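You operate a simulated robot arm through the tools that you are given. There is no shell and no other tool. Be economical: measure what you need, move in short steps, check, and stop when the job is done.

Carry out the task below with a simulated robot arm. There is one attempt and no reset: what you move stays moved.

TASK
Put things in order on the vanity top beside the kits. At the end: the grey round nozzle stands on top of the green box; the white refill pack (marked "BUDS") from the vanity top beside the kits stands on top of the blue bath thermometer; the silver soap pump stands where the grey round nozzle stood; the jar (marked "NUTS") from the vanity top beside the kits stands where the white refill pack stood; whatever was shut is shut again. Leave all else as you found it, and nothing knocked over.

It is judged by the outcome, as a careful person would: the job done as asked, and still so three seconds after it is handed in. It fails if anything else is knocked over, pushed out of place, dropped, spilled or broken.

THE ROBOT
A 7-joint arm with a two-finger parallel gripper, fixed in place. Base frame: the origin is at the foot of the arm, x ahead of it, y to its left, z up; the work surface is at about z = 0. Lengths are in m, angles in degrees, forces in N, time in s.
With the tool pointing down near the work surface it reaches from about 0.24 to 0.62 m from the base axis. Its first joint turns from -66.0 to 66.0 degrees. Payload 2.6 kg.
Tool frame: the origin (TCP) lies between the finger pads and is the grasp point; the fingertips stand 0.03 m ahead of it; z points along the fingers, y is the line along which they close. The gripper opens to 0.094 m. The fingers are 0.028 m wide and 0.01 m thick; the gripper's body (0.05 by 0.096 m) begins 0.055 m behind the TCP.
Orientation is that of the tool frame in the base frame, as a unit quaternion [x, y, z, w]. With the fingers straight down and closing along the base's y, the tool's x points along the base's -x, its y along +y and its z along -z.

THE INTERFACE
- The arm moves only by the tool step_arm. Its argument "increments" is one flat list of numbers, 7 for each row, row after row: the turn, a rotation vector about the tool's x, y, z in units of 5 degrees (1.0 is 5 degrees), then the shift along the tool's x, y, z in units of 25 mm (1.0 is 25 mm), then the gripper command, from -1 (shut) to 1 (fully open), values between in proportion. In form: [rx, ry, rz, x, y, z, claw, rx, ry, rz, x, y, z, claw, ...]. A call has 1 to 8 rows; each row shifts and turns the commanded pose from where the row before left it, along the tool's axes as they then stand. A call with a number of a shift or a turn outside -1 to 1 is refused whole. A row lasts 0.2 s, in which the tool goes at most 0.05 m and 8.6 degrees; a call with a longer step from one row to the next is refused whole, and so is a gripper value outside its range. A pose out of reach is approached as far as the arm can. The call stops where the force on the tool passes 40 N (or 10 N more than at its start, if that is more) or the arm is blocked; 0.2 s more then pass. The fingers move at their own pace (about 0.072 m/s each) and stop on an object; they squeeze with about 43 N. The grip force told is the motor's: it shows also when the fingers shut on nothing. Time passes only in rows, and 0.2 s behind the last, so rows that do not move let the fingers close. It gives the time, the measured TCP pose, the force on the tool (base axes), the opening and the grip force at its end, in the units of the frame above (readings bear some noise).
- Cameras (640 x 400 px; columns grow to the right, rows downward): "scene" is fixed at [0.014, 0.4169, 0.5707]; the picture's right is [-0.91, -0.41, 0.00], its down [-0.24, 0.54, -0.80] and it looks along [0.33, -0.73, -0.59] (base axes); focal length 276 px, centre (320, 200). "wrist" rides on the gripper at [-0.037, 0, -0.058] in the tool frame; the picture's right is [0.00, -1.00, 0.00], its down [0.97, 0.00, -0.24] and it looks along [0.24, 0.00, 0.97] (tool axes); focal length 218 px, centre (320, 200).
- capture(camera): a new picture of that camera. No time passes.
- point_at(camera, pixels): for up to 12 pixels [column, row] of the newest picture of that camera ("zoom" is the newest enlarged one), the place [x, y, z] in the base frame of the surface seen there, good to about 0.002 m, but the place of the scene camera against the robot may be out by one fixed shift of up to 0.018 m in any direction. No time passes.
- zoom(camera, box): a new picture of the part [left, top, right, bottom] of that camera's present view, enlarged. No time passes.
- finish_job(): hands the job in; it is judged then, once.

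Work in short steps. Measure before you move; look again where a grasp or a placing could have gone wrong, and mend it. You have 80 turns and 46 pictures in all, those below and enlarged ones among them. Open the gripper and draw the arm clear of the work before you hand the job in, unless the task says otherwise; then end with one line.

The tools are called after "Request:" by a JSON object that holds its "name" and its "arguments". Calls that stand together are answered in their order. step_arm: Moves the arm, as the interface text tells. Its arguments: {"type":"object","properties":{"increments":{"type":"array","items":{"type":"number"}}},"required":["increments"]} The other tools are called the same way: capture (camera) takes a picture; point_at (camera, pixels) gives the place of the surface under pixels of a picture; zoom (camera, box) takes an enlarged picture of a part of a camera's view; finish_job () hands the job in.

At the start:

```text
clock: 0.0
tcp_pos: [0.3224, -0.0745, 0.3847]
orientation: [0.0, 1.0, 0.0, 0.0]
contact_force: [-0.4, 0.0, -0.1]
finger_gap: 0.0938
grip_force: 0.0
```

scene: 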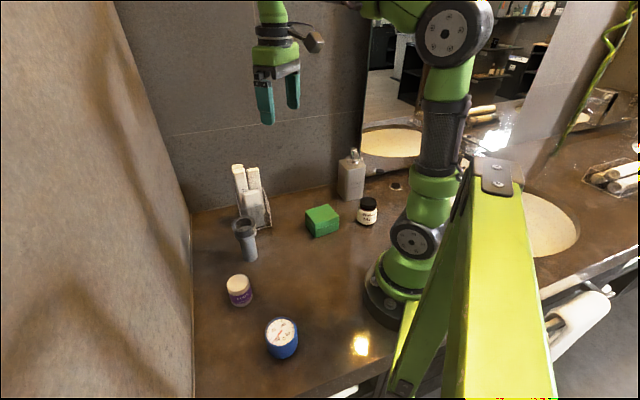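
wrist: 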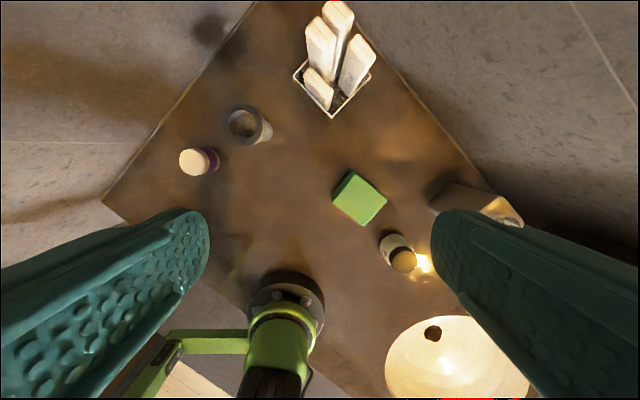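

I'll look closer at the objects on the counter and the caddy.

Request:
{"name": "zoom", "arguments": {"camera": "scene", "box": [200, 140, 400, 265]}}

Request:
{"name": "zoom", "arguments": {"camera": "scene", "box": [200, 250, 360, 370]}}

Request:
{"name": "zoom", "arguments": {"camera": "wrist", "box": [140, 0, 540, 290]}}

```text
3.20 times, centred on (300, 202) of scene
```

zoom: 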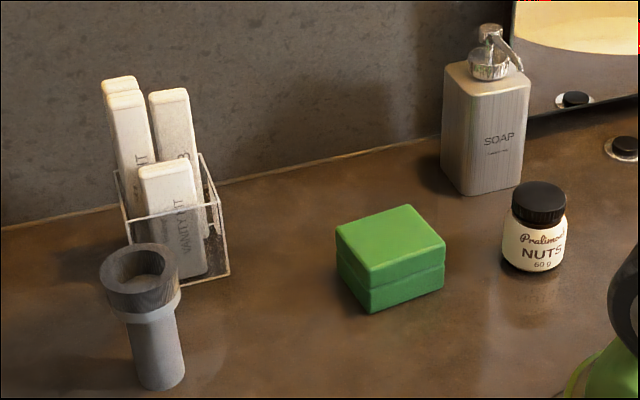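

```text
3.33 times, centred on (280, 310) of scene
```

zoom: 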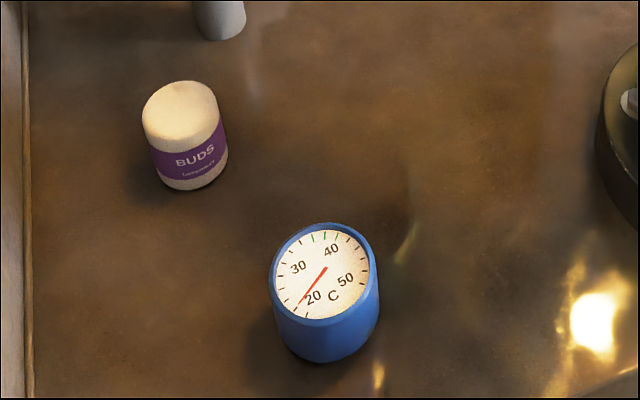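

```text
1.38 times, centred on (340, 145) of wrist
```

zoom: 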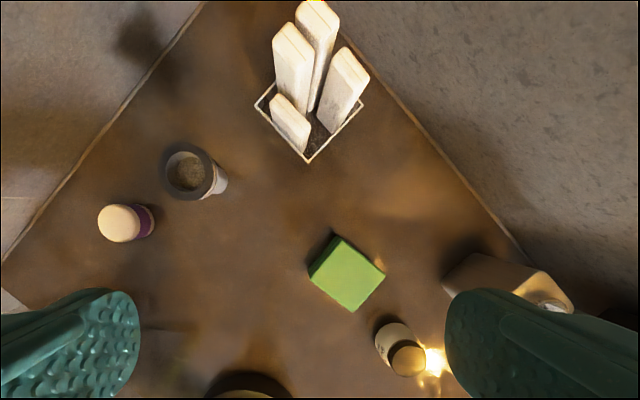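

Measure points in the wrist picture and the scene picture to find the shift.

Request:
{"name": "point_at", "arguments": {"camera": "wrist", "pixels": [[192, 161], [243, 125], [230, 125], [355, 172], [388, 199], [365, 225], [333, 198], [404, 260], [480, 203], [515, 222], [300, 160], [345, 115]]}}

Request:
{"name": "point_at", "arguments": {"camera": "scene", "pixels": [[237, 281], [282, 330], [245, 225], [305, 214], [321, 206], [338, 215], [321, 224], [368, 201], [352, 161], [353, 151], [341, 161], [250, 305]]}}

```text
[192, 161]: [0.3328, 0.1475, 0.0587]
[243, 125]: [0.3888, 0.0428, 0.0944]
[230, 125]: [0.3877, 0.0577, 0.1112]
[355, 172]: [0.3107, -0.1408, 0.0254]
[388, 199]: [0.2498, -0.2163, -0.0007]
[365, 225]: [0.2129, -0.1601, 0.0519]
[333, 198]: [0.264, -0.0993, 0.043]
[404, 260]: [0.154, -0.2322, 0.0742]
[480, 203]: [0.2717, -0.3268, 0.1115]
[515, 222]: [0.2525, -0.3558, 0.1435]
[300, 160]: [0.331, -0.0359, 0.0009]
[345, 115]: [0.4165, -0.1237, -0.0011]
```

```text
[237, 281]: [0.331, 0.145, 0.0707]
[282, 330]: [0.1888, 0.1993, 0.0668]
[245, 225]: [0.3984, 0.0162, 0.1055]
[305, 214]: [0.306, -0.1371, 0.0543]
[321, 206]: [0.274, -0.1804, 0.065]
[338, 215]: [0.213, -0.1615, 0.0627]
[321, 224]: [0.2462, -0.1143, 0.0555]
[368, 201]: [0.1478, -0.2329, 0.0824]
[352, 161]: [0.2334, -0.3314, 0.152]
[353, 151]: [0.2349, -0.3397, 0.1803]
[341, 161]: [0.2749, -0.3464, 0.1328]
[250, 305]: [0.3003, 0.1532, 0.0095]
```

Nozzle is near (0.39, 0.045), top z≈0.11. Moving above it for a near-vertical measurement.

Request:
{"name": "step_arm", "arguments": {"increments": [0, 0, 0, -0.46, 0.96, 0.52, 1, 0, 0, 0, -0.46, 0.96, 0.52, 1, 0, 0, 0, -0.46, 0.96, 0.52, 1, 0, 0, 0, -0.46, 0.96, 0.52, 1, 0, 0, 0, -0.46, 0.96, 0.52, 1]}}

Request:
{"name": "capture", "arguments": {"camera": "wrist"}}

```text
clock: 1.2
tcp_pos: [0.3796, 0.0461, 0.3195]
orientation: [0.0, 1.0, 0.0, 0.001]
contact_force: [-0.2, 0.0, 0.0]
finger_gap: 0.0941
grip_force: 0.1
```

```text
40 pictures are left
```

wrist: 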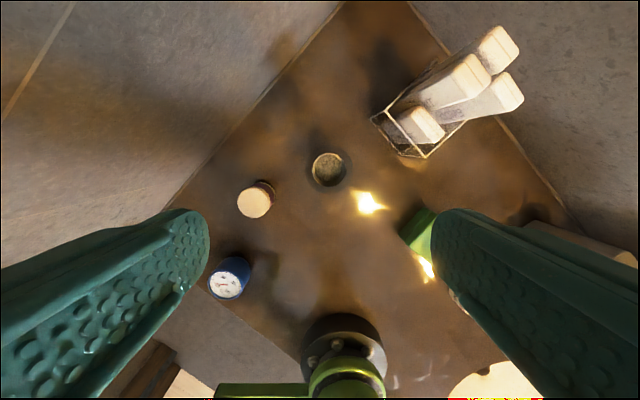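

Nozzle ring spans about cols 308–351, rows 151–192. Measure its rim, plus BUDS and thermometer tops.

Request:
{"name": "zoom", "arguments": {"camera": "wrist", "box": [200, 130, 380, 310]}}

Request:
{"name": "point_at", "arguments": {"camera": "wrist", "pixels": [[311, 171], [348, 171], [329, 154], [329, 190], [241, 202], [270, 200], [255, 187], [254, 216], [210, 284], [242, 284], [226, 272], [226, 298]]}}

```text
2.22 times, centred on (290, 220) of wrist
```

zoom: 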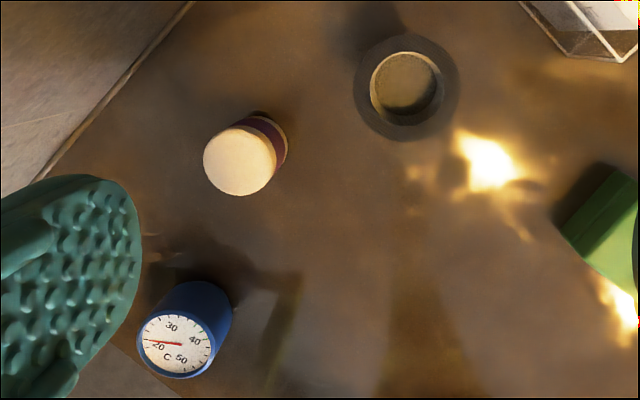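

```text
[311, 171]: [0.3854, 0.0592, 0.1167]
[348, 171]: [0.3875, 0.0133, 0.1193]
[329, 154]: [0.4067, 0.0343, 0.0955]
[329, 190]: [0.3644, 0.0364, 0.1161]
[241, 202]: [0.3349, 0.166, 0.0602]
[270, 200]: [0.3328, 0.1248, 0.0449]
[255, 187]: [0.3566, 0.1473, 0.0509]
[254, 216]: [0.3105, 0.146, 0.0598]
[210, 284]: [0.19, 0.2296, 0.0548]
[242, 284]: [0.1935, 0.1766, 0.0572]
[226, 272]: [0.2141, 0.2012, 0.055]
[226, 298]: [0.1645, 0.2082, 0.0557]
```

Nozzle centre ≈ (0.390, 0.035), BUDS ≈ (0.334, 0.146), thermometer ≈ (0.190, 0.204). Now look over the green box, jar and pump.

Request:
{"name": "step_arm", "arguments": {"increments": [0, 0, 0, 0.6, -1, 0, 1, 0, 0, 0, 0.6, -1, 0, 1, 0, 0, 0, 0.6, -1, 0, 1, 0, 0, 0, 0.6, -1, 0, 1, 0, 0, 0, 0.6, -1, 0, 1, 0, 0, 0, 0.6, -1, 0, 1, 0, 0, 0, 0.6, -1, 0, 1, 0, 0, 0, 0.6, -1, 0, 1]}}

Request:
{"name": "capture", "arguments": {"camera": "wrist"}}

Request:
{"name": "zoom", "arguments": {"camera": "wrist", "box": [240, 100, 460, 280]}}

```text
clock: 3.0
tcp_pos: [0.26, -0.1538, 0.3213]
orientation: [-0.001, 1.0, 0.0, 0.0]
contact_force: [-0.6, 0.2, 0.4]
finger_gap: 0.0943
grip_force: 0.0
```

```text
38 pictures are left
```

wrist: 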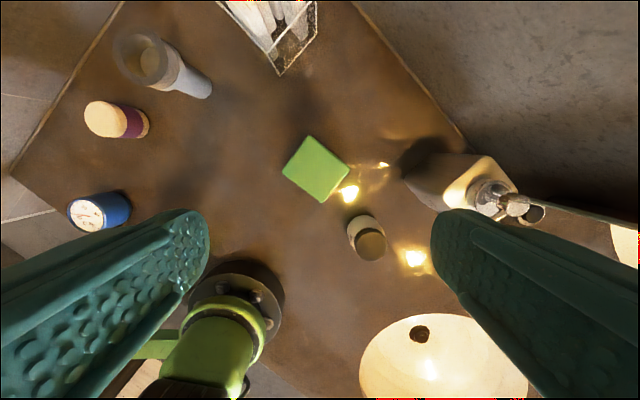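

```text
2.22 times, centred on (350, 190) of wrist
```

zoom: 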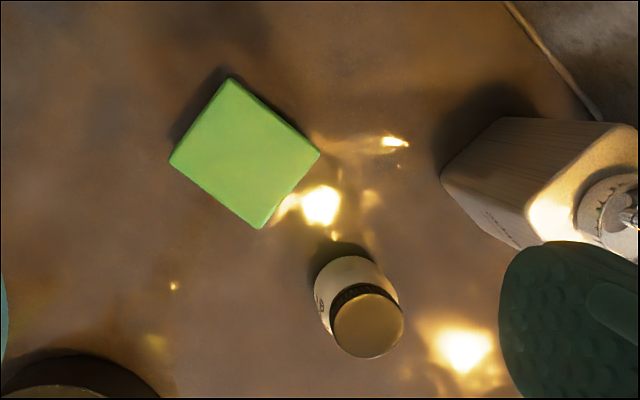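

Request:
{"name": "point_at", "arguments": {"camera": "zoom", "pixels": [[244, 155], [228, 86], [312, 154], [260, 220], [176, 161], [368, 325], [337, 325], [400, 325], [560, 215], [575, 150], [625, 135], [445, 180]]}}

Request:
{"name": "point_at", "arguments": {"camera": "wrist", "pixels": [[484, 157], [510, 180], [450, 190], [450, 205], [488, 200], [516, 205], [538, 214], [405, 178], [140, 48], [123, 60], [206, 90], [160, 60]]}}

```text
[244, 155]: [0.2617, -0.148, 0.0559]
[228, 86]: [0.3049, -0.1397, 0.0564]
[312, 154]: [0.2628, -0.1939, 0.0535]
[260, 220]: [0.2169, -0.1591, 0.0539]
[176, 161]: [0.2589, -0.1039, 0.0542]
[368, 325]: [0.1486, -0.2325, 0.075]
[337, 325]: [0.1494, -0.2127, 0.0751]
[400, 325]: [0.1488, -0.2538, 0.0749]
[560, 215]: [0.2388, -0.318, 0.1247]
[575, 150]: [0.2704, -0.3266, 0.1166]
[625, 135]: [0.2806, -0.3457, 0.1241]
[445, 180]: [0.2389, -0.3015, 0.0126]
```

```text
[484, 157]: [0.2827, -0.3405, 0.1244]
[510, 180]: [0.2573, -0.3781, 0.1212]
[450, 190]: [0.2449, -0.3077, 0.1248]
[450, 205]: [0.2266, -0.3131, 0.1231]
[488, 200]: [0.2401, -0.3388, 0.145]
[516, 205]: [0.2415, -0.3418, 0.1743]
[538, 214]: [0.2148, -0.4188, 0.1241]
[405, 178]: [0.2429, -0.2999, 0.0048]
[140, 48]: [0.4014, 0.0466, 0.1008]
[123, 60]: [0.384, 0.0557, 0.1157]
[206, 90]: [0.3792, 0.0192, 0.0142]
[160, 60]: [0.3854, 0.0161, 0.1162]
```

Green box top centre (0.261, −0.149, 0.055); jar (0.149, −0.2325), height 0.075. Go back over the nozzle.

Request:
{"name": "step_arm", "arguments": {"increments": [0, 0, 0, -0.65, 0.945, 0.25, 1, 0, 0, 0, -0.65, 0.945, 0.25, 1, 0, 0, 0, -0.65, 0.945, 0.25, 1, 0, 0, 0, -0.65, 0.945, 0.25, 1, 0, 0, 0, -0.65, 0.945, 0.25, 1, 0, 0, 0, -0.65, 0.945, 0.25, 1, 0, 0, 0, -0.65, 0.945, 0.25, 1, 0, 0, 0, -0.65, 0.945, 0.25, 1]}}

Request:
{"name": "capture", "arguments": {"camera": "wrist"}}

```text
clock: 4.8
tcp_pos: [0.3899, 0.0341, 0.2727]
orientation: [0.0, 1.0, -0.001, 0.0]
contact_force: [0.0, -0.3, 0.4]
finger_gap: 0.0939
grip_force: 0.1
```

```text
36 pictures are left
```

wrist: 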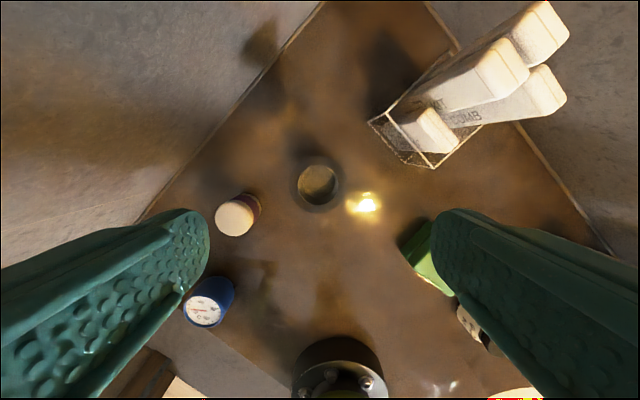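

Nozzle is centred (318,185) → (0.3895, 0.036). Descend and grip the ring.

Request:
{"name": "step_arm", "arguments": {"increments": [0, 0, 0, 0, 0.05, 1, 1, 0, 0, 0, 0, 0, 1, 1, 0, 0, 0, 0, 0, 1, 1, 0, 0, 0, 0, 0, 1, 1, 0, 0, 0, 0, 0, 1, 1, 0, 0, 0, 0, 0, 1, 1, 0, 0, 0, 0, 0, 0.9, 1, 0, 0, 0, 0, 0, 0, 1]}}

Request:
{"name": "step_arm", "arguments": {"increments": [0, 0, 0, 0, 0, 0, -1, 0, 0, 0, 0, 0, 0, -1, 0, 0, 0, 0, 0, 0, -1, 0, 0, 0, 0, 0, 0, -1]}}

```text
clock: 6.6
tcp_pos: [0.3899, 0.0363, 0.0982]
orientation: [0.001, 1.0, 0.0, -0.001]
contact_force: [-0.2, 0.5, 0.4]
finger_gap: 0.0943
grip_force: 0.1
```

```text
clock: 7.6
tcp_pos: [0.39, 0.0372, 0.098]
orientation: [-0.001, 1.0, 0.0, 0.0]
contact_force: [-0.3, 0.1, 0.5]
finger_gap: 0.0527
grip_force: 43.1
```

Gripped (gap 0.0527). Lift 0.09 and carry over the green box.

Request:
{"name": "step_arm", "arguments": {"increments": [0, 0, 0, 0, 0, -0.6, -1, 0, 0, 0, 0, 0, -1, -1, 0, 0, 0, 0, 0, -1, -1, 0, 0, 0, 0, 0, -1, -1]}}

Request:
{"name": "step_arm", "arguments": {"increments": [0, 0, 0, 0.645, -0.93, 0, -1, 0, 0, 0, 0.645, -0.93, 0, -1, 0, 0, 0, 0.645, -0.93, 0, -1, 0, 0, 0, 0.645, -0.93, 0, -1, 0, 0, 0, 0.645, -0.93, 0, -1, 0, 0, 0, 0.645, -0.93, 0, -1, 0, 0, 0, 0.645, -0.93, 0, -1, 0, 0, 0, 0.645, -0.93, 0, -1]}}

Request:
{"name": "capture", "arguments": {"camera": "wrist"}}

Request:
{"name": "zoom", "arguments": {"camera": "scene", "box": [240, 120, 400, 250]}}

```text
clock: 8.6
tcp_pos: [0.3884, 0.035, 0.1898]
orientation: [0.0, 1.0, 0.0, 0.0]
contact_force: [-1.0, 0.5, -1.0]
finger_gap: 0.0525
grip_force: 42.9
```

```text
clock: 10.4
tcp_pos: [0.2605, -0.1492, 0.1889]
orientation: [-0.001, 1.0, 0.0, 0.001]
contact_force: [0.1, -0.4, 0.9]
finger_gap: 0.0523
grip_force: 42.6
```

```text
35 pictures are left
```

wrist: 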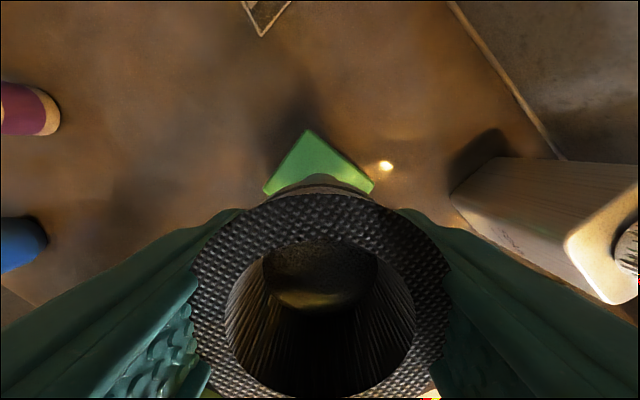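

```text
3.08 times, centred on (320, 185) of scene
```

zoom: 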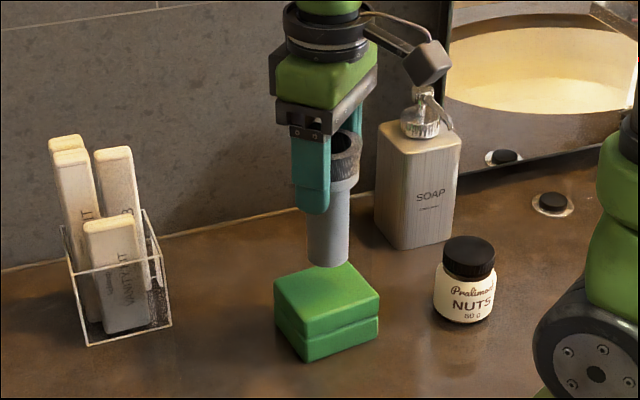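

Aligned. Lower about 0.034, then a small settle step.

Request:
{"name": "step_arm", "arguments": {"increments": [0, 0, 0, 0, 0, 0.5, -1, 0, 0, 0, 0, 0, 0.5, -1, 0, 0, 0, 0, 0, 0.3, -1, 0, 0, 0, 0, 0, 0.08, -1, 0, 0, 0, 0, 0, 0, -1]}}

Request:
{"name": "zoom", "arguments": {"camera": "scene", "box": [270, 150, 370, 250]}}

```text
clock: 11.6
tcp_pos: [0.2606, -0.1501, 0.1528]
orientation: [0.001, 1.0, 0.0, 0.001]
contact_force: [-0.7, 0.1, -1.1]
finger_gap: 0.0527
grip_force: 42.6
```

```text
4.00 times, centred on (320, 200) of scene
```

zoom: 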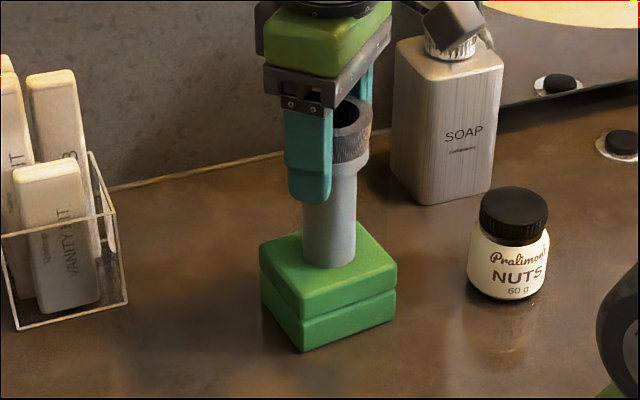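

Near contact. Creep down 1 mm at a time to feel for it.

Request:
{"name": "step_arm", "arguments": {"increments": [0, 0, 0, 0, 0, 0.05, -1, 0, 0, 0, 0, 0, 0, -1]}}

```text
clock: 12.2
tcp_pos: [0.2606, -0.149, 0.1529]
orientation: [0.0, 1.0, 0.0, 0.0]
contact_force: [-2.1, 1.4, 10.4]
finger_gap: 0.0524
grip_force: 42.9
```

Contact (10 N up). Release and rise.

Request:
{"name": "step_arm", "arguments": {"increments": [0, 0, 0, 0, 0, 0, 0.2, 0, 0, 0, 0, 0, 0, 1, 0, 0, 0, 0, 0, 0, 1, 0, 0, 0, 0, 0, 0, 1]}}

Request:
{"name": "step_arm", "arguments": {"increments": [0, 0, 0, 0, 0, -1, 1, 0, 0, 0, 0, 0, -1, 1, 0, 0, 0, 0, 0, -1, 1, 0, 0, 0, 0, 0, -1, 1, 0, 0, 0, 0, 0, -1, 1, 0, 0, 0, 0, 0, -1, 1]}}

Request:
{"name": "zoom", "arguments": {"camera": "scene", "box": [230, 120, 400, 250]}}

```text
clock: 13.2
tcp_pos: [0.2614, -0.1497, 0.1526]
orientation: [0.0, 1.0, 0.001, 0.0]
contact_force: [-0.3, -0.5, 0.0]
finger_gap: 0.0939
grip_force: 0.0
```

```text
clock: 14.6
tcp_pos: [0.2611, -0.1501, 0.3035]
orientation: [0.0, 1.0, 0.0, 0.0]
contact_force: [-0.1, 0.1, 0.6]
finger_gap: 0.0942
grip_force: 0.0
```

```text
3.08 times, centred on (315, 185) of scene
```

zoom: 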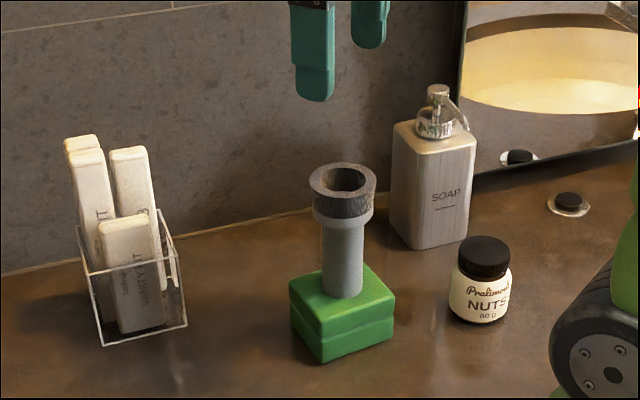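

Nozzle stands well. Move above the soap pump and look.

Request:
{"name": "step_arm", "arguments": {"increments": [0, 0, 0, 0, -0.9, -0.25, 1, 0, 0, 0, 0, -0.9, -0.25, 1, 0, 0, 0, 0, -0.9, -0.25, 1, 0, 0, 0, 0, -0.9, -0.25, 1, 0, 0, 0, 0, -0.9, -0.25, 1, 0, 0, 0, 0, -0.9, -0.25, 1, 0, 0, 0, 0, -0.9, -0.25, 1, 0, 0, 0, 0, -0.9, -0.25, 1]}}

Request:
{"name": "capture", "arguments": {"camera": "wrist"}}

Request:
{"name": "zoom", "arguments": {"camera": "wrist", "box": [220, 100, 420, 240]}}

```text
clock: 16.4
tcp_pos: [0.2608, -0.3316, 0.3521]
orientation: [0.0, 1.0, 0.0, 0.0]
contact_force: [-0.2, -0.2, -0.1]
finger_gap: 0.0939
grip_force: 0.0
```

```text
31 pictures are left
```

wrist: 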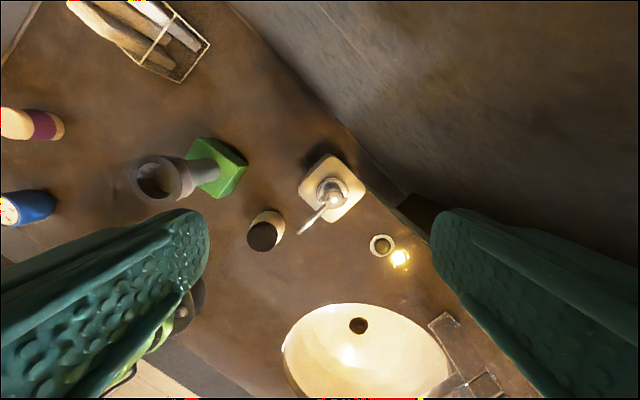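

```text
2.86 times, centred on (320, 170) of wrist
```

zoom: 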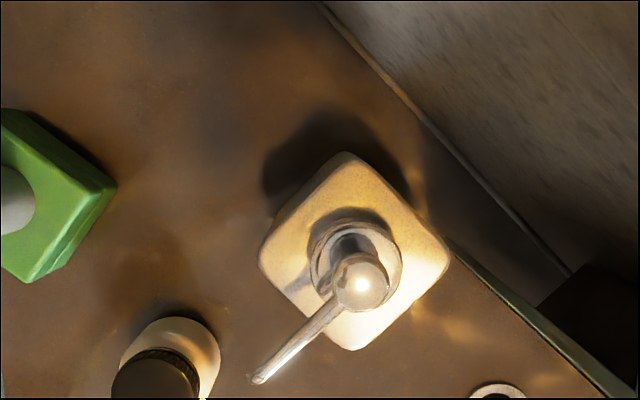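

The pump is turned ~45°, spout toward the room. Measure its top heights and body corners exactly.

Request:
{"name": "point_at", "arguments": {"camera": "zoom", "pixels": [[360, 280], [362, 262], [343, 160], [440, 258], [350, 340], [268, 255], [260, 376], [320, 318], [345, 245], [420, 120], [470, 258], [540, 320]]}}

```text
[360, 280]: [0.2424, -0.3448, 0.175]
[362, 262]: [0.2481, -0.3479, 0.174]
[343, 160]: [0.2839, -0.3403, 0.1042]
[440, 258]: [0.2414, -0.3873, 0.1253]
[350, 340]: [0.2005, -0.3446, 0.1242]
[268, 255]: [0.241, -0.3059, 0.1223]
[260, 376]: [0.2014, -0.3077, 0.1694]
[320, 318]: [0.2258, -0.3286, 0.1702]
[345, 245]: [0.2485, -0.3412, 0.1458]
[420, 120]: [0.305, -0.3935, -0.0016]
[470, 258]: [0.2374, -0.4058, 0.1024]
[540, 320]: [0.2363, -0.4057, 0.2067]
```

Pump body centre (0.2425, −0.346), side ≈0.061, head top 0.175. Rotate the tool 45° so the fingers close parallel to the wall.

Request:
{"name": "step_arm", "arguments": {"increments": [0, 0, 1, 0, 0, 0, 1, 0, 0, 1, 0, 0, 0, 1, 0, 0, 1, 0, 0, 0, 1, 0, 0, 1, 0, 0, 0, 1, 0, 0, 1, 0, 0, 0, 1, 0, 0, 1, 0, 0, 0, 1, 0, 0, 1, 0, 0, 0, 1, 0, 0, 1, 0, 0, 0, 1]}}

Request:
{"name": "step_arm", "arguments": {"increments": [0, 0, 1, 0, 0, 0, 1, 0, 0, 0, 0.337, -0.925, 0, 1, 0, 0, 0, 0, 0, 1, 1, 0, 0, 0, 0, 0, 1, 1, 0, 0, 0, 0, 0, 0.4, 1]}}

Request:
{"name": "capture", "arguments": {"camera": "wrist"}}

Request:
{"name": "capture", "arguments": {"camera": "scene"}}

```text
clock: 18.2
tcp_pos: [0.2611, -0.3293, 0.3526]
orientation: [0.343, 0.939, 0.001, -0.001]
contact_force: [0.1, -0.6, 0.1]
finger_gap: 0.0943
grip_force: 0.1
```

```text
clock: 19.4
tcp_pos: [0.2383, -0.3388, 0.2926]
orientation: [0.383, 0.924, 0.0, -0.001]
contact_force: [0.7, 0.1, -0.1]
finger_gap: 0.094
grip_force: 0.0
```

```text
29 pictures are left
```

wrist: 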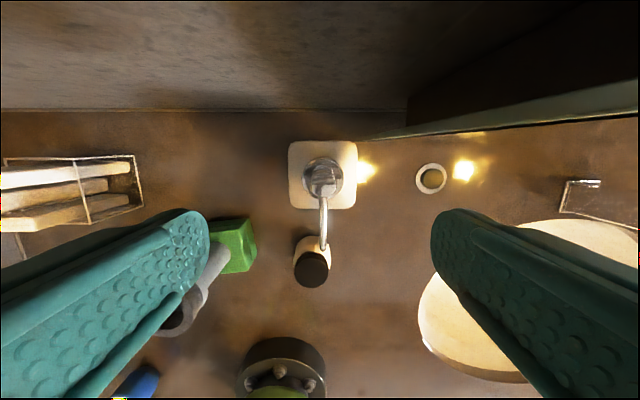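

```text
28 pictures are left
```

scene: 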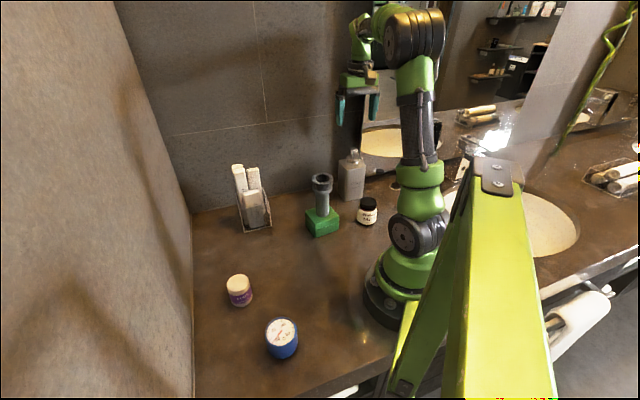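

Squared up: body centre at (322,175). Shift 2.5 mm and descend to TCP z≈0.128.

Request:
{"name": "step_arm", "arguments": {"increments": [0, 0, 0, 0, -0.1, 0.6, 1, 0, 0, 0, 0, 0, 1, 1, 0, 0, 0, 0, 0, 1, 1, 0, 0, 0, 0, 0, 1, 1, 0, 0, 0, 0, 0, 1, 1, 0, 0, 0, 0, 0, 1, 1, 0, 0, 0, 0, 0, 0.5, 1, 0, 0, 0, 0, 0, 0.5, 1]}}

Request:
{"name": "capture", "arguments": {"camera": "wrist"}}

```text
clock: 21.2
tcp_pos: [0.238, -0.3414, 0.1259]
orientation: [0.382, 0.924, 0.0, -0.001]
contact_force: [-0.6, -0.6, 0.4]
finger_gap: 0.094
grip_force: 0.1
```

```text
27 pictures are left
```

wrist: 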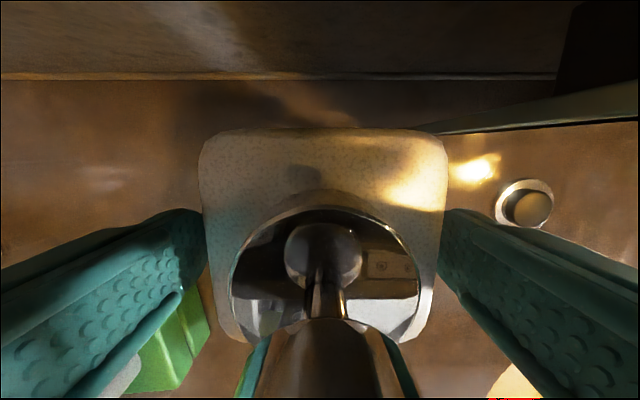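

Fingers straddle the body, no contact. Close.

Request:
{"name": "step_arm", "arguments": {"increments": [0, 0, 0, 0, 0, 0, -1, 0, 0, 0, 0, 0, 0, -1, 0, 0, 0, 0, 0, 0, -1, 0, 0, 0, 0, 0, 0, -1]}}

```text
clock: 22.2
tcp_pos: [0.2371, -0.3428, 0.1272]
orientation: [0.383, 0.924, -0.001, 0.001]
contact_force: [-1.8, -3.8, 4.7]
finger_gap: 0.0717
grip_force: 42.7
```

Gripped (gap 0.072). Lift 0.21 to clear the nozzle on the box.

Request:
{"name": "step_arm", "arguments": {"increments": [0, 0, 0, 0, 0, -0.3, -1, 0, 0, 0, 0, 0, -0.6, -1, 0, 0, 0, 0, 0, -1, -1, 0, 0, 0, 0, 0, -1, -1, 0, 0, 0, 0, 0, -1, -1, 0, 0, 0, 0, 0, -1, -1, 0, 0, 0, 0, 0, -1, -1, 0, 0, 0, 0, 0, -1, -1]}}

Request:
{"name": "step_arm", "arguments": {"increments": [0, 0, 0, 0, 0, -1, -1, 0, 0, 0, 0, 0, -0.6, -1, 0, 0, 0, 0, 0, 0, -1]}}

Request:
{"name": "zoom", "arguments": {"camera": "scene", "box": [230, 40, 430, 240]}}

```text
clock: 24.0
tcp_pos: [0.2378, -0.3415, 0.2995]
orientation: [0.383, 0.924, 0.001, 0.0]
contact_force: [0.7, 0.0, -4.2]
finger_gap: 0.0718
grip_force: 43.0
```

```text
clock: 24.8
tcp_pos: [0.2382, -0.3425, 0.3386]
orientation: [0.382, 0.924, 0.0, 0.0]
contact_force: [0.4, 1.1, -5.0]
finger_gap: 0.0714
grip_force: 43.2
```

```text
2.00 times, centred on (330, 140) of scene
```

zoom: 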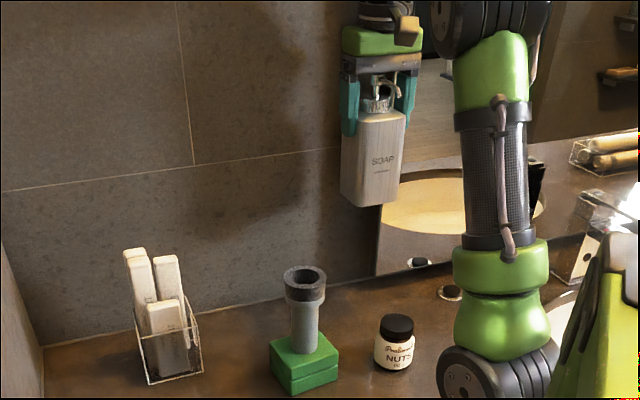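

Held upright. Carry to the nozzle's old spot (target TCP 0.3857, 0.0403).

Request:
{"name": "step_arm", "arguments": {"increments": [0, 0, 0, 0.416, 0.9375, 0, -1, 0, 0, 0, 0.416, 0.9375, 0, -1, 0, 0, 0, 0.416, 0.9375, 0, -1, 0, 0, 0, 0.416, 0.9375, 0, -1, 0, 0, 0, 0.416, 0.9375, 0, -1, 0, 0, 0, 0.416, 0.9375, 0, -1, 0, 0, 0, 0.416, 0.9375, 0, -1, 0, 0, 0, 0.416, 0.9375, 0, -1]}}

Request:
{"name": "step_arm", "arguments": {"increments": [0, 0, 0, 0.416, 0.9375, 0, -1, 0, 0, 0, 0.416, 0.9375, 0, -1, 0, 0, 0, 0.416, 0.9375, 0, -1, 0, 0, 0, 0.416, 0.9375, 0, -1, 0, 0, 0, 0.416, 0.9375, 0, -1, 0, 0, 0, 0.416, 0.9375, 0, -1, 0, 0, 0, 0.416, 0.9375, 0, -1, 0, 0, 0, 0.416, 0.9375, 0, -1]}}

Request:
{"name": "zoom", "arguments": {"camera": "scene", "box": [180, 60, 400, 280]}}

```text
clock: 26.6
tcp_pos: [0.3096, -0.1489, 0.3408]
orientation: [0.383, 0.924, 0.0, 0.001]
contact_force: [-0.6, -0.5, -5.9]
finger_gap: 0.0717
grip_force: 43.0
```

```text
clock: 28.4
tcp_pos: [0.3854, 0.0412, 0.3392]
orientation: [0.383, 0.924, -0.001, 0.0]
contact_force: [-0.6, 0.5, -4.4]
finger_gap: 0.0715
grip_force: 43.1
```

```text
1.82 times, centred on (290, 170) of scene
```

zoom: 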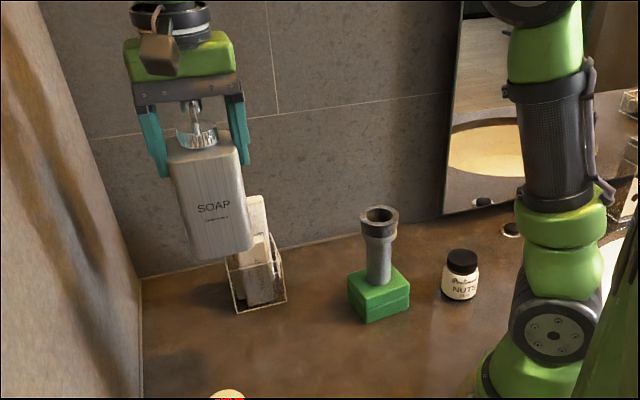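

Over the spot. Descend most of the way, then creep.

Request:
{"name": "step_arm", "arguments": {"increments": [0, 0, 0, 0, 0, 1, -1, 0, 0, 0, 0, 0, 1, -1, 0, 0, 0, 0, 0, 1, -1, 0, 0, 0, 0, 0, 1, -1, 0, 0, 0, 0, 0, 1, -1, 0, 0, 0, 0, 0, 1, -1, 0, 0, 0, 0, 0, 1, -1, 0, 0, 0, 0, 0, 1, -1]}}

Request:
{"name": "step_arm", "arguments": {"increments": [0, 0, 0, 0, 0, 0.2, -1, 0, 0, 0, 0, 0, 0.1, -1, 0, 0, 0, 0, 0, 0.06, -1, 0, 0, 0, 0, 0, 0, -1]}}

Request:
{"name": "zoom", "arguments": {"camera": "scene", "box": [190, 120, 340, 290]}}

```text
clock: 30.2
tcp_pos: [0.3853, 0.0413, 0.1399]
orientation: [0.383, 0.924, -0.001, 0.001]
contact_force: [-0.5, -0.2, -4.7]
finger_gap: 0.0716
grip_force: 43.0
```

```text
clock: 31.2
tcp_pos: [0.3848, 0.0414, 0.131]
orientation: [0.383, 0.924, 0.0, 0.0]
contact_force: [0.7, 0.6, -5.0]
finger_gap: 0.0714
grip_force: 43.2
```

```text
2.35 times, centred on (265, 205) of scene
```

zoom: 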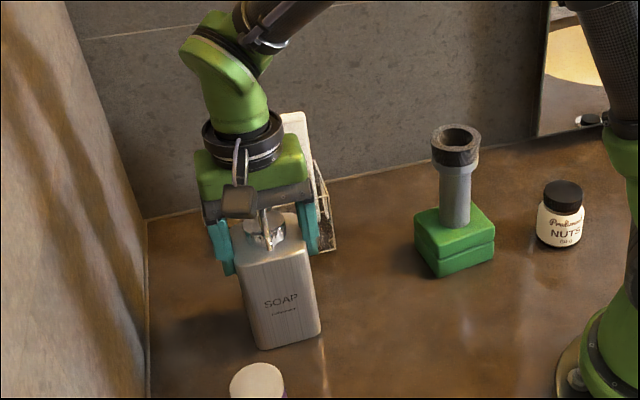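

Request:
{"name": "step_arm", "arguments": {"increments": [0, 0, 0, 0, 0, 0.08, -1, 0, 0, 0, 0, 0, 0.04, -1, 0, 0, 0, 0, 0, 0, -1]}}

```text
clock: 32.0
tcp_pos: [0.3844, 0.0405, 0.1264]
orientation: [0.382, 0.924, 0.001, 0.0]
contact_force: [0.2, 0.5, -5.3]
finger_gap: 0.0719
grip_force: 42.7
```

Still carrying the weight (−5 N). Creep on.

Request:
{"name": "step_arm", "arguments": {"increments": [0, 0, 0, 0, 0, 0.04, -1, 0, 0, 0, 0, 0, 0.03, -1, 0, 0, 0, 0, 0, 0, -1]}}

```text
clock: 32.8
tcp_pos: [0.3846, 0.0403, 0.1269]
orientation: [0.383, 0.924, 0.0, 0.0]
contact_force: [-10.3, -2.2, 21.1]
finger_gap: 0.0715
grip_force: 42.9
```

Contact. Relieve slightly, then release.

Request:
{"name": "step_arm", "arguments": {"increments": [0, 0, 0, 0, 0, -0.04, -1, 0, 0, 0, 0, 0, 0, 0.6, 0, 0, 0, 0, 0, 0, 1, 0, 0, 0, 0, 0, 0, 1, 0, 0, 0, 0, 0, 0, 1]}}

Request:
{"name": "step_arm", "arguments": {"increments": [0, 0, 0, 0, 0, -0.5, 1, 0, 0, 0, 0, 0, -1, 1, 0, 0, 0, 0, 0, -1, 1, 0, 0, 0, 0, 0, -1, 1, 0, 0, 0, 0, 0, -1, 1, 0, 0, 0, 0, 0, -1, 1, 0, 0, 0, 0, 0, -1, 1]}}

Request:
{"name": "capture", "arguments": {"camera": "wrist"}}

Request:
{"name": "zoom", "arguments": {"camera": "scene", "box": [190, 120, 390, 300]}}

```text
clock: 34.0
tcp_pos: [0.3841, 0.0404, 0.1272]
orientation: [0.382, 0.924, 0.0, 0.0]
contact_force: [-0.7, -0.1, 0.8]
finger_gap: 0.0938
grip_force: 0.0
```

```text
clock: 35.6
tcp_pos: [0.3839, 0.042, 0.2878]
orientation: [0.382, 0.924, 0.0, -0.001]
contact_force: [-0.7, -0.1, -0.7]
finger_gap: 0.0941
grip_force: 0.1
```

```text
23 pictures are left
```

wrist: 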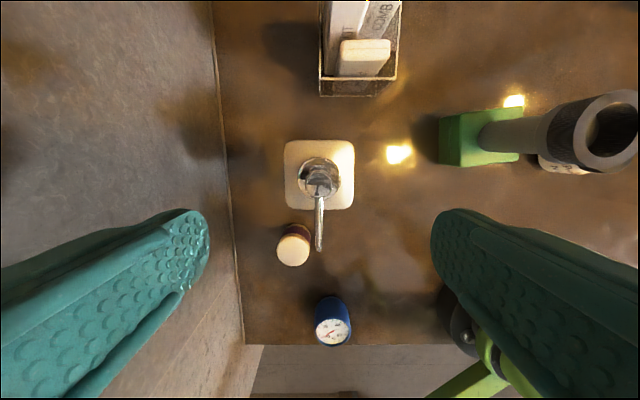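

```text
2.22 times, centred on (290, 210) of scene
```

zoom: 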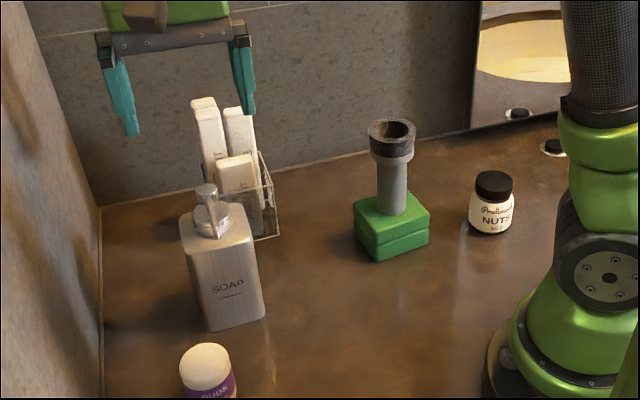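

Pump stands in place. Now go above BUDS (~0.334, 0.146), keeping this orientation so the hand stays clear of the spout.

Request:
{"name": "step_arm", "arguments": {"increments": [0, 0, 0, 0.872, 0.306, 0, 1, 0, 0, 0, 0.872, 0.306, 0, 1, 0, 0, 0, 0.872, 0.306, 0, 1, 0, 0, 0, 0.872, 0.306, 0, 1, 0, 0, 0, 0.872, 0.306, 0, 1, 0, 0, 0, 0, 0, 0.5, 1]}}

Request:
{"name": "capture", "arguments": {"camera": "wrist"}}

```text
clock: 37.0
tcp_pos: [0.3328, 0.1436, 0.2773]
orientation: [0.383, 0.924, 0.0, 0.0]
contact_force: [-0.3, 0.3, 0.3]
finger_gap: 0.0938
grip_force: 0.0
```

```text
21 pictures are left
```

wrist: 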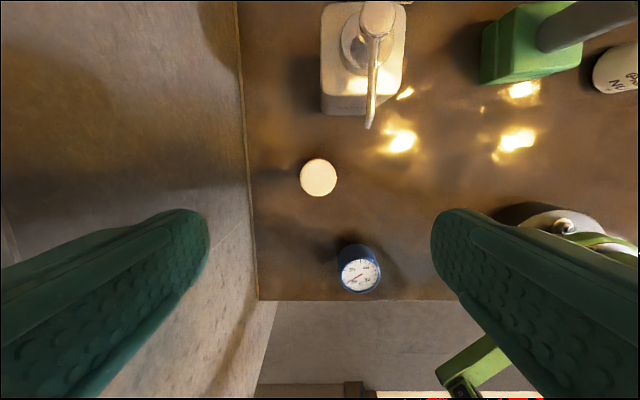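

BUDS centre ≈ (0.3325, 0.1465); thermometer (0.190, 0.2045). Descend.

Request:
{"name": "step_arm", "arguments": {"increments": [0, 0, 0, 0.09, 0.07, 1, 1, 0, 0, 0, 0, 0, 1, 1, 0, 0, 0, 0, 0, 1, 1, 0, 0, 0, 0, 0, 1, 1, 0, 0, 0, 0, 0, 1, 1, 0, 0, 0, 0, 0, 1, 1, 0, 0, 0, 0, 0, 1, 1, 0, 0, 0, 0, 0, 1, 1]}}

Request:
{"name": "step_arm", "arguments": {"increments": [0, 0, 0, 0, 0, 0.7, 1, 0, 0, 0, 0, 0, 0.7, 1, 0, 0, 0, 0, 0, 0, 1, 0, 0, 0, 0, 0, 0, -1, 0, 0, 0, 0, 0, 0, -1, 0, 0, 0, 0, 0, 0, -1, 0, 0, 0, 0, 0, 0, -1]}}

```text
clock: 38.8
tcp_pos: [0.3343, 0.1479, 0.0755]
orientation: [0.383, 0.924, 0.0, 0.0]
contact_force: [-0.2, -0.3, 0.0]
finger_gap: 0.0939
grip_force: 0.0
```

```text
clock: 40.4
tcp_pos: [0.3333, 0.1479, 0.0416]
orientation: [0.383, 0.924, 0.0, -0.001]
contact_force: [0.2, 0.1, -0.5]
finger_gap: 0.0459
grip_force: 43.0
```

Gripped (0.046). Lift 0.09 and carry above the thermometer.

Request:
{"name": "step_arm", "arguments": {"increments": [0, 0, 0, 0, 0, -0.6, -1, 0, 0, 0, 0, 0, -1, -1, 0, 0, 0, 0, 0, -1, -1, 0, 0, 0, 0, 0, -1, -1, 0, 0, 0, 0, 0, 0, -1]}}

Request:
{"name": "step_arm", "arguments": {"increments": [0, 0, 0, 0.941, -0.407, 0, -1, 0, 0, 0, 0.941, -0.407, 0, -1, 0, 0, 0, 0.941, -0.407, 0, -1, 0, 0, 0, 0.941, -0.407, 0, -1, 0, 0, 0, 0.941, -0.407, 0, -1, 0, 0, 0, 0.941, -0.407, 0, -1, 0, 0, 0, 0, 0, 0, -1]}}

Request:
{"name": "capture", "arguments": {"camera": "wrist"}}

Request:
{"name": "zoom", "arguments": {"camera": "scene", "box": [190, 200, 390, 380]}}

```text
clock: 41.6
tcp_pos: [0.334, 0.1482, 0.133]
orientation: [0.383, 0.924, 0.001, 0.001]
contact_force: [-0.7, 0.1, -0.7]
finger_gap: 0.0457
grip_force: 43.4
```

```text
clock: 43.2
tcp_pos: [0.1904, 0.2043, 0.1322]
orientation: [0.383, 0.924, 0.0, 0.0]
contact_force: [0.4, -0.1, -0.7]
finger_gap: 0.0461
grip_force: 43.3
```

```text
20 pictures are left
```

wrist: 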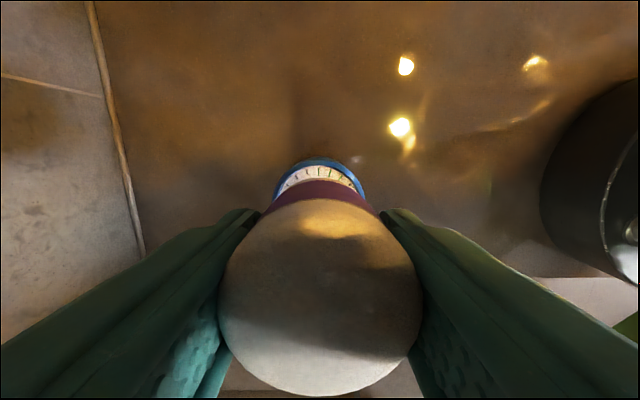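

```text
2.22 times, centred on (290, 290) of scene
```

zoom: 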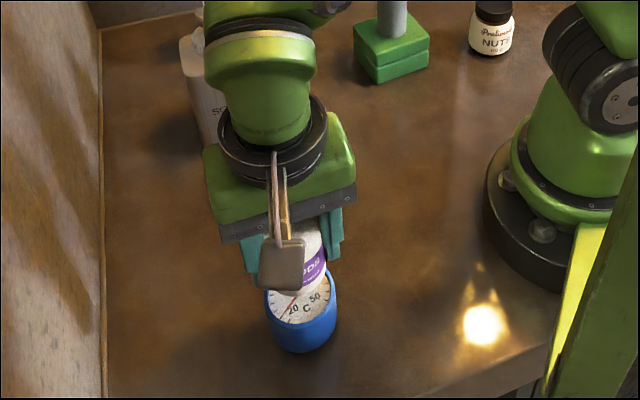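

Aligned (both centred at col 320). Lower 0.032 then creep.

Request:
{"name": "step_arm", "arguments": {"increments": [0, 0, 0, 0, 0, 0.6, -1, 0, 0, 0, 0, 0, 0.5, -1, 0, 0, 0, 0, 0, 0.2, -1, 0, 0, 0, 0, 0, 0, -1]}}

Request:
{"name": "step_arm", "arguments": {"increments": [0, 0, 0, 0, 0, 0.04, -1, 0, 0, 0, 0, 0, 0, -1]}}

```text
clock: 44.2
tcp_pos: [0.1921, 0.2049, 0.1007]
orientation: [0.384, 0.923, 0.002, 0.001]
contact_force: [-3.6, -6.9, 34.8]
finger_gap: 0.0459
grip_force: 43.0
```

```text
clock: 44.8
tcp_pos: [0.1928, 0.2043, 0.1004]
orientation: [0.381, 0.925, 0.001, 0.001]
contact_force: [-0.8, -2.8, 41.0]
finger_gap: 0.0456
grip_force: 42.9
```

Contact came ~2 mm earlier (35–41 N). Back off the pressure.

Request:
{"name": "step_arm", "arguments": {"increments": [0, 0, 0, 0, 0, -0.06, -1, 0, 0, 0, 0, 0, -0.02, -1, 0, 0, 0, 0, 0, 0, -1]}}

Request:
{"name": "zoom", "arguments": {"camera": "scene", "box": [230, 260, 330, 370]}}

```text
clock: 45.6
tcp_pos: [0.1909, 0.2044, 0.0999]
orientation: [0.383, 0.924, -0.002, 0.0]
contact_force: [3.0, 1.3, 8.3]
finger_gap: 0.0458
grip_force: 43.3
```

```text
3.64 times, centred on (280, 315) of scene
```

zoom: 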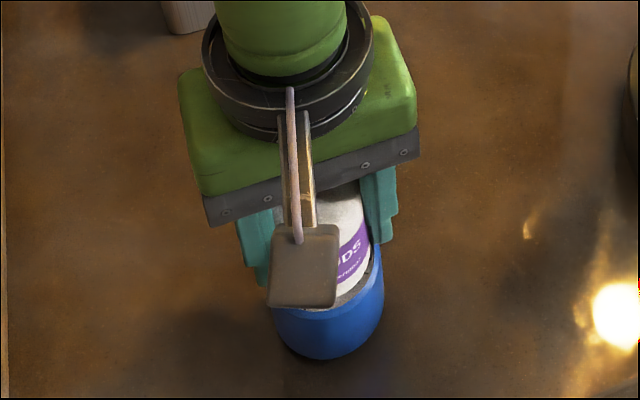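

Resting with light contact (8 N). Release and rise.

Request:
{"name": "step_arm", "arguments": {"increments": [0, 0, 0, 0, 0, 0, 0, 0, 0, 0, 0, 0, 0, 1, 0, 0, 0, 0, 0, 0, 1, 0, 0, 0, 0, 0, 0, 1]}}

Request:
{"name": "step_arm", "arguments": {"increments": [0, 0, 0, 0, 0, -0.5, 1, 0, 0, 0, 0, 0, -1, 1, 0, 0, 0, 0, 0, -1, 1, 0, 0, 0, 0, 0, -1, 1, 0, 0, 0, 0, 0, -1, 1, 0, 0, 0, 0, 0, -1, 1, 0, 0, 0, 0, 0, -1, 1, 0, 0, 0, 0, 0, -1, 1]}}

Request:
{"name": "capture", "arguments": {"camera": "wrist"}}

Request:
{"name": "zoom", "arguments": {"camera": "scene", "box": [220, 230, 340, 370]}}

```text
clock: 46.6
tcp_pos: [0.1907, 0.2044, 0.0994]
orientation: [0.383, 0.924, 0.0, 0.0]
contact_force: [0.3, 0.2, 0.3]
finger_gap: 0.0938
grip_force: 0.0
```

```text
clock: 48.4
tcp_pos: [0.1904, 0.2022, 0.2893]
orientation: [0.383, 0.924, 0.0, 0.0]
contact_force: [0.3, 0.5, 0.3]
finger_gap: 0.0941
grip_force: 0.1
```

```text
17 pictures are left
```

wrist: 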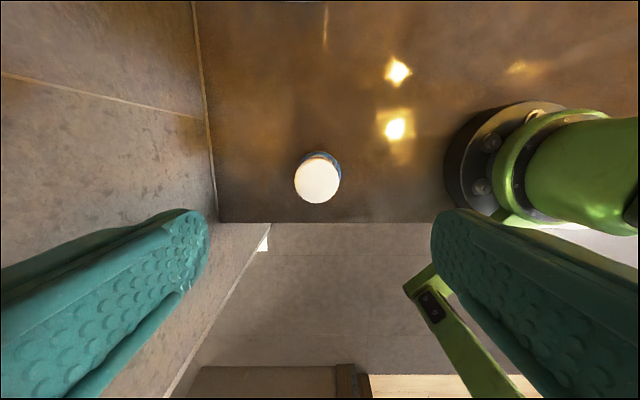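

```text
2.86 times, centred on (280, 300) of scene
```

zoom: 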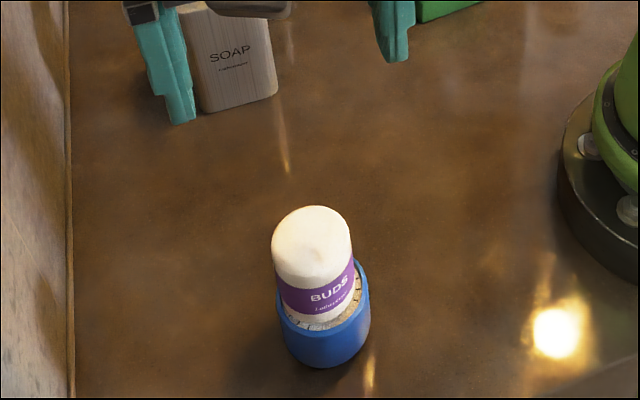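

BUDS stands upright on the thermometer. Travel around the base, at height, to above the NUTS jar.

Request:
{"name": "step_arm", "arguments": {"increments": [0, 0, 0, -0.926, -0.149, 0, 1, 0, 0, 0, -0.926, -0.149, 0, 1, 0, 0, 0, -0.926, -0.149, 0, 1, 0, 0, 0, -0.926, -0.149, 0, 1, 0, 0, 0, -0.926, -0.149, 0, 1, 0, 0, 0, -0.926, -0.149, 0, 1, 0, 0, 0, -0.926, -0.149, 0, 1, 0, 0, 0, -0.926, -0.149, 0, 1]}}

Request:
{"name": "step_arm", "arguments": {"increments": [0, 0, 0, -0.613, -0.99, 0, 1, 0, 0, 0, -0.613, -0.99, 0, 1, 0, 0, 0, -0.613, -0.99, 0, 1, 0, 0, 0, -0.613, -0.99, 0, 1, 0, 0, 0, -0.613, -0.99, 0, 1, 0, 0, 0, -0.613, -0.99, 0, 1]}}

Request:
{"name": "step_arm", "arguments": {"increments": [0, 0, 0, 0, -0.903, 0, 1, 0, 0, 0, 0, -0.903, 0, 1, 0, 0, 0, 0, -0.903, 0, 1, 0, 0, 0, 0, -0.903, 0, 1, 0, 0, 0, 0, -0.903, 0, 1, 0, 0, 0, 0, -0.903, 0, 1, 0, 0, 0, 0, -0.903, 0, 1]}}

Request:
{"name": "capture", "arguments": {"camera": "wrist"}}

```text
clock: 50.2
tcp_pos: [0.3012, 0.0515, 0.2882]
orientation: [0.381, 0.924, 0.001, -0.001]
contact_force: [0.9, -0.2, 0.8]
finger_gap: 0.0942
grip_force: 0.0
```

```text
clock: 51.6
tcp_pos: [0.2612, -0.118, 0.2887]
orientation: [0.383, 0.924, 0.0, -0.001]
contact_force: [0.2, 0.1, 0.1]
finger_gap: 0.094
grip_force: 0.1
```

```text
clock: 53.2
tcp_pos: [0.1501, -0.2296, 0.2879]
orientation: [0.383, 0.924, -0.001, -0.001]
contact_force: [0.8, 0.6, 0.0]
finger_gap: 0.094
grip_force: 0.1
```

```text
15 pictures are left
```

wrist: 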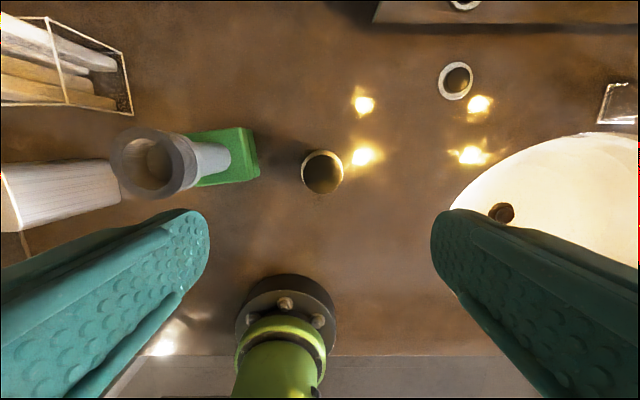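

Jar lid at (322,173) → ≈(0.150, −0.234). Adjust and descend; the green box edge is ~8 cm away, finger reach 5.7 cm.

Request:
{"name": "step_arm", "arguments": {"increments": [0, 0, 0, -0.125, -0.125, 1, 1, 0, 0, 0, 0, 0, 1, 1, 0, 0, 0, 0, 0, 1, 1, 0, 0, 0, 0, 0, 1, 1, 0, 0, 0, 0, 0, 1, 1, 0, 0, 0, 0, 0, 1, 1]}}

Request:
{"name": "capture", "arguments": {"camera": "wrist"}}

```text
clock: 54.6
tcp_pos: [0.1488, -0.2363, 0.1376]
orientation: [0.383, 0.924, -0.001, 0.001]
contact_force: [-0.3, 0.1, 0.2]
finger_gap: 0.094
grip_force: 0.0
```

```text
14 pictures are left
```

wrist: 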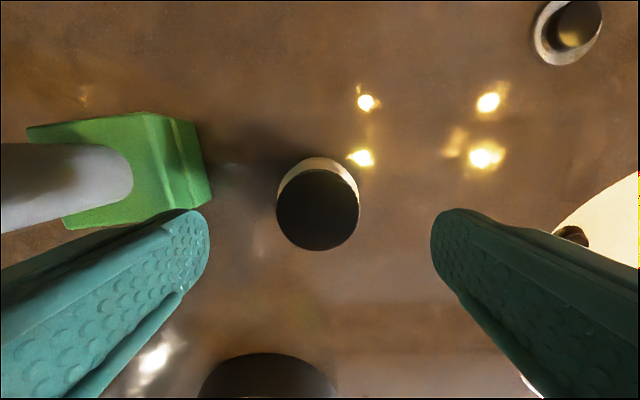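

Jar well centred (318,210); box edge at tool y≈0.072. Descend with the gripper slightly narrowed, then close.

Request:
{"name": "step_arm", "arguments": {"increments": [0, 0, 0, 0, 0, 0, 0.7, 0, 0, 0, 0, 0, 0.7, 0.7, 0, 0, 0, 0, 0, 1, 0.7, 0, 0, 0, 0, 0, 1, 0.7, 0, 0, 0, 0, 0, 1, 0.7, 0, 0, 0, 0, 0, 0, 0.7]}}

Request:
{"name": "step_arm", "arguments": {"increments": [0, 0, 0, 0, 0, 0, -1, 0, 0, 0, 0, 0, 0, -1, 0, 0, 0, 0, 0, 0, -1, 0, 0, 0, 0, 0, 0, -1]}}

```text
clock: 56.0
tcp_pos: [0.1487, -0.2345, 0.0445]
orientation: [0.383, 0.924, 0.0, 0.0]
contact_force: [0.7, -0.4, -0.7]
finger_gap: 0.0797
grip_force: 0.0
```

```text
clock: 57.0
tcp_pos: [0.149, -0.2335, 0.0457]
orientation: [0.382, 0.924, 0.001, 0.0]
contact_force: [0.2, 0.0, -0.1]
finger_gap: 0.0576
grip_force: 43.3
```

Gripped (0.0576). Lift high and retrace to the BUDS spot.

Request:
{"name": "step_arm", "arguments": {"increments": [0, 0, 0, 0, 0, -0.6, -1, 0, 0, 0, 0, 0, -1, -1, 0, 0, 0, 0, 0, -1, -1, 0, 0, 0, 0, 0, -1, -1, 0, 0, 0, 0, 0, -1, -1, 0, 0, 0, 0, 0, -1, -1, 0, 0, 0, 0, 0, -1, -1, 0, 0, 0, 0, 0, -1, -1]}}

Request:
{"name": "step_arm", "arguments": {"increments": [0, 0, 0, 0, 0, -1, -1, 0, 0, 0, 0.01, 0.907, 0, -1, 0, 0, 0, 0.01, 0.907, 0, -1, 0, 0, 0, 0.01, 0.907, 0, -1, 0, 0, 0, 0.01, 0.907, 0, -1, 0, 0, 0, 0.01, 0.907, 0, -1, 0, 0, 0, 0.01, 0.907, 0, -1, 0, 0, 0, 0.01, 0.907, 0, -1]}}

Request:
{"name": "step_arm", "arguments": {"increments": [0, 0, 0, 0.613, 0.99, 0, -1, 0, 0, 0, 0.613, 0.99, 0, -1, 0, 0, 0, 0.613, 0.99, 0, -1, 0, 0, 0, 0.613, 0.99, 0, -1, 0, 0, 0, 0.613, 0.99, 0, -1, 0, 0, 0, 0.613, 0.99, 0, -1]}}

Request:
{"name": "step_arm", "arguments": {"increments": [0, 0, 0, 0.449, 0.916, 0, -1, 0, 0, 0, 0.449, 0.916, 0, -1, 0, 0, 0, 0.449, 0.916, 0, -1, 0, 0, 0, 0.449, 0.916, 0, -1, 0, 0, 0, 0, 0, 0, -1]}}

Request:
{"name": "capture", "arguments": {"camera": "wrist"}}

```text
clock: 58.8
tcp_pos: [0.1499, -0.2342, 0.2357]
orientation: [0.382, 0.924, -0.001, 0.0]
contact_force: [0.6, 0.4, -2.7]
finger_gap: 0.0572
grip_force: 43.3
```

```text
clock: 60.6
tcp_pos: [0.2623, -0.1198, 0.2626]
orientation: [0.382, 0.924, 0.0, 0.0]
contact_force: [0.3, -0.3, -1.4]
finger_gap: 0.0568
grip_force: 43.4
```

```text
clock: 62.0
tcp_pos: [0.2996, 0.0478, 0.2618]
orientation: [0.382, 0.924, 0.0, 0.0]
contact_force: [-0.3, 0.2, -1.9]
finger_gap: 0.057
grip_force: 43.7
```

```text
clock: 63.2
tcp_pos: [0.3333, 0.1462, 0.262]
orientation: [0.383, 0.924, 0.0, 0.001]
contact_force: [-0.5, -1.0, -1.9]
finger_gap: 0.0572
grip_force: 43.4
```

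```text
13 pictures are left
```

wrist: 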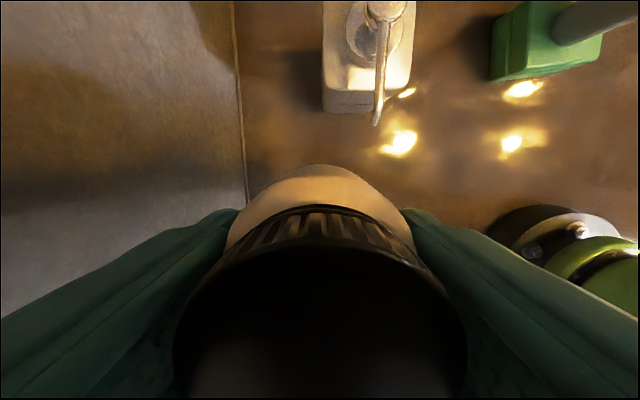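

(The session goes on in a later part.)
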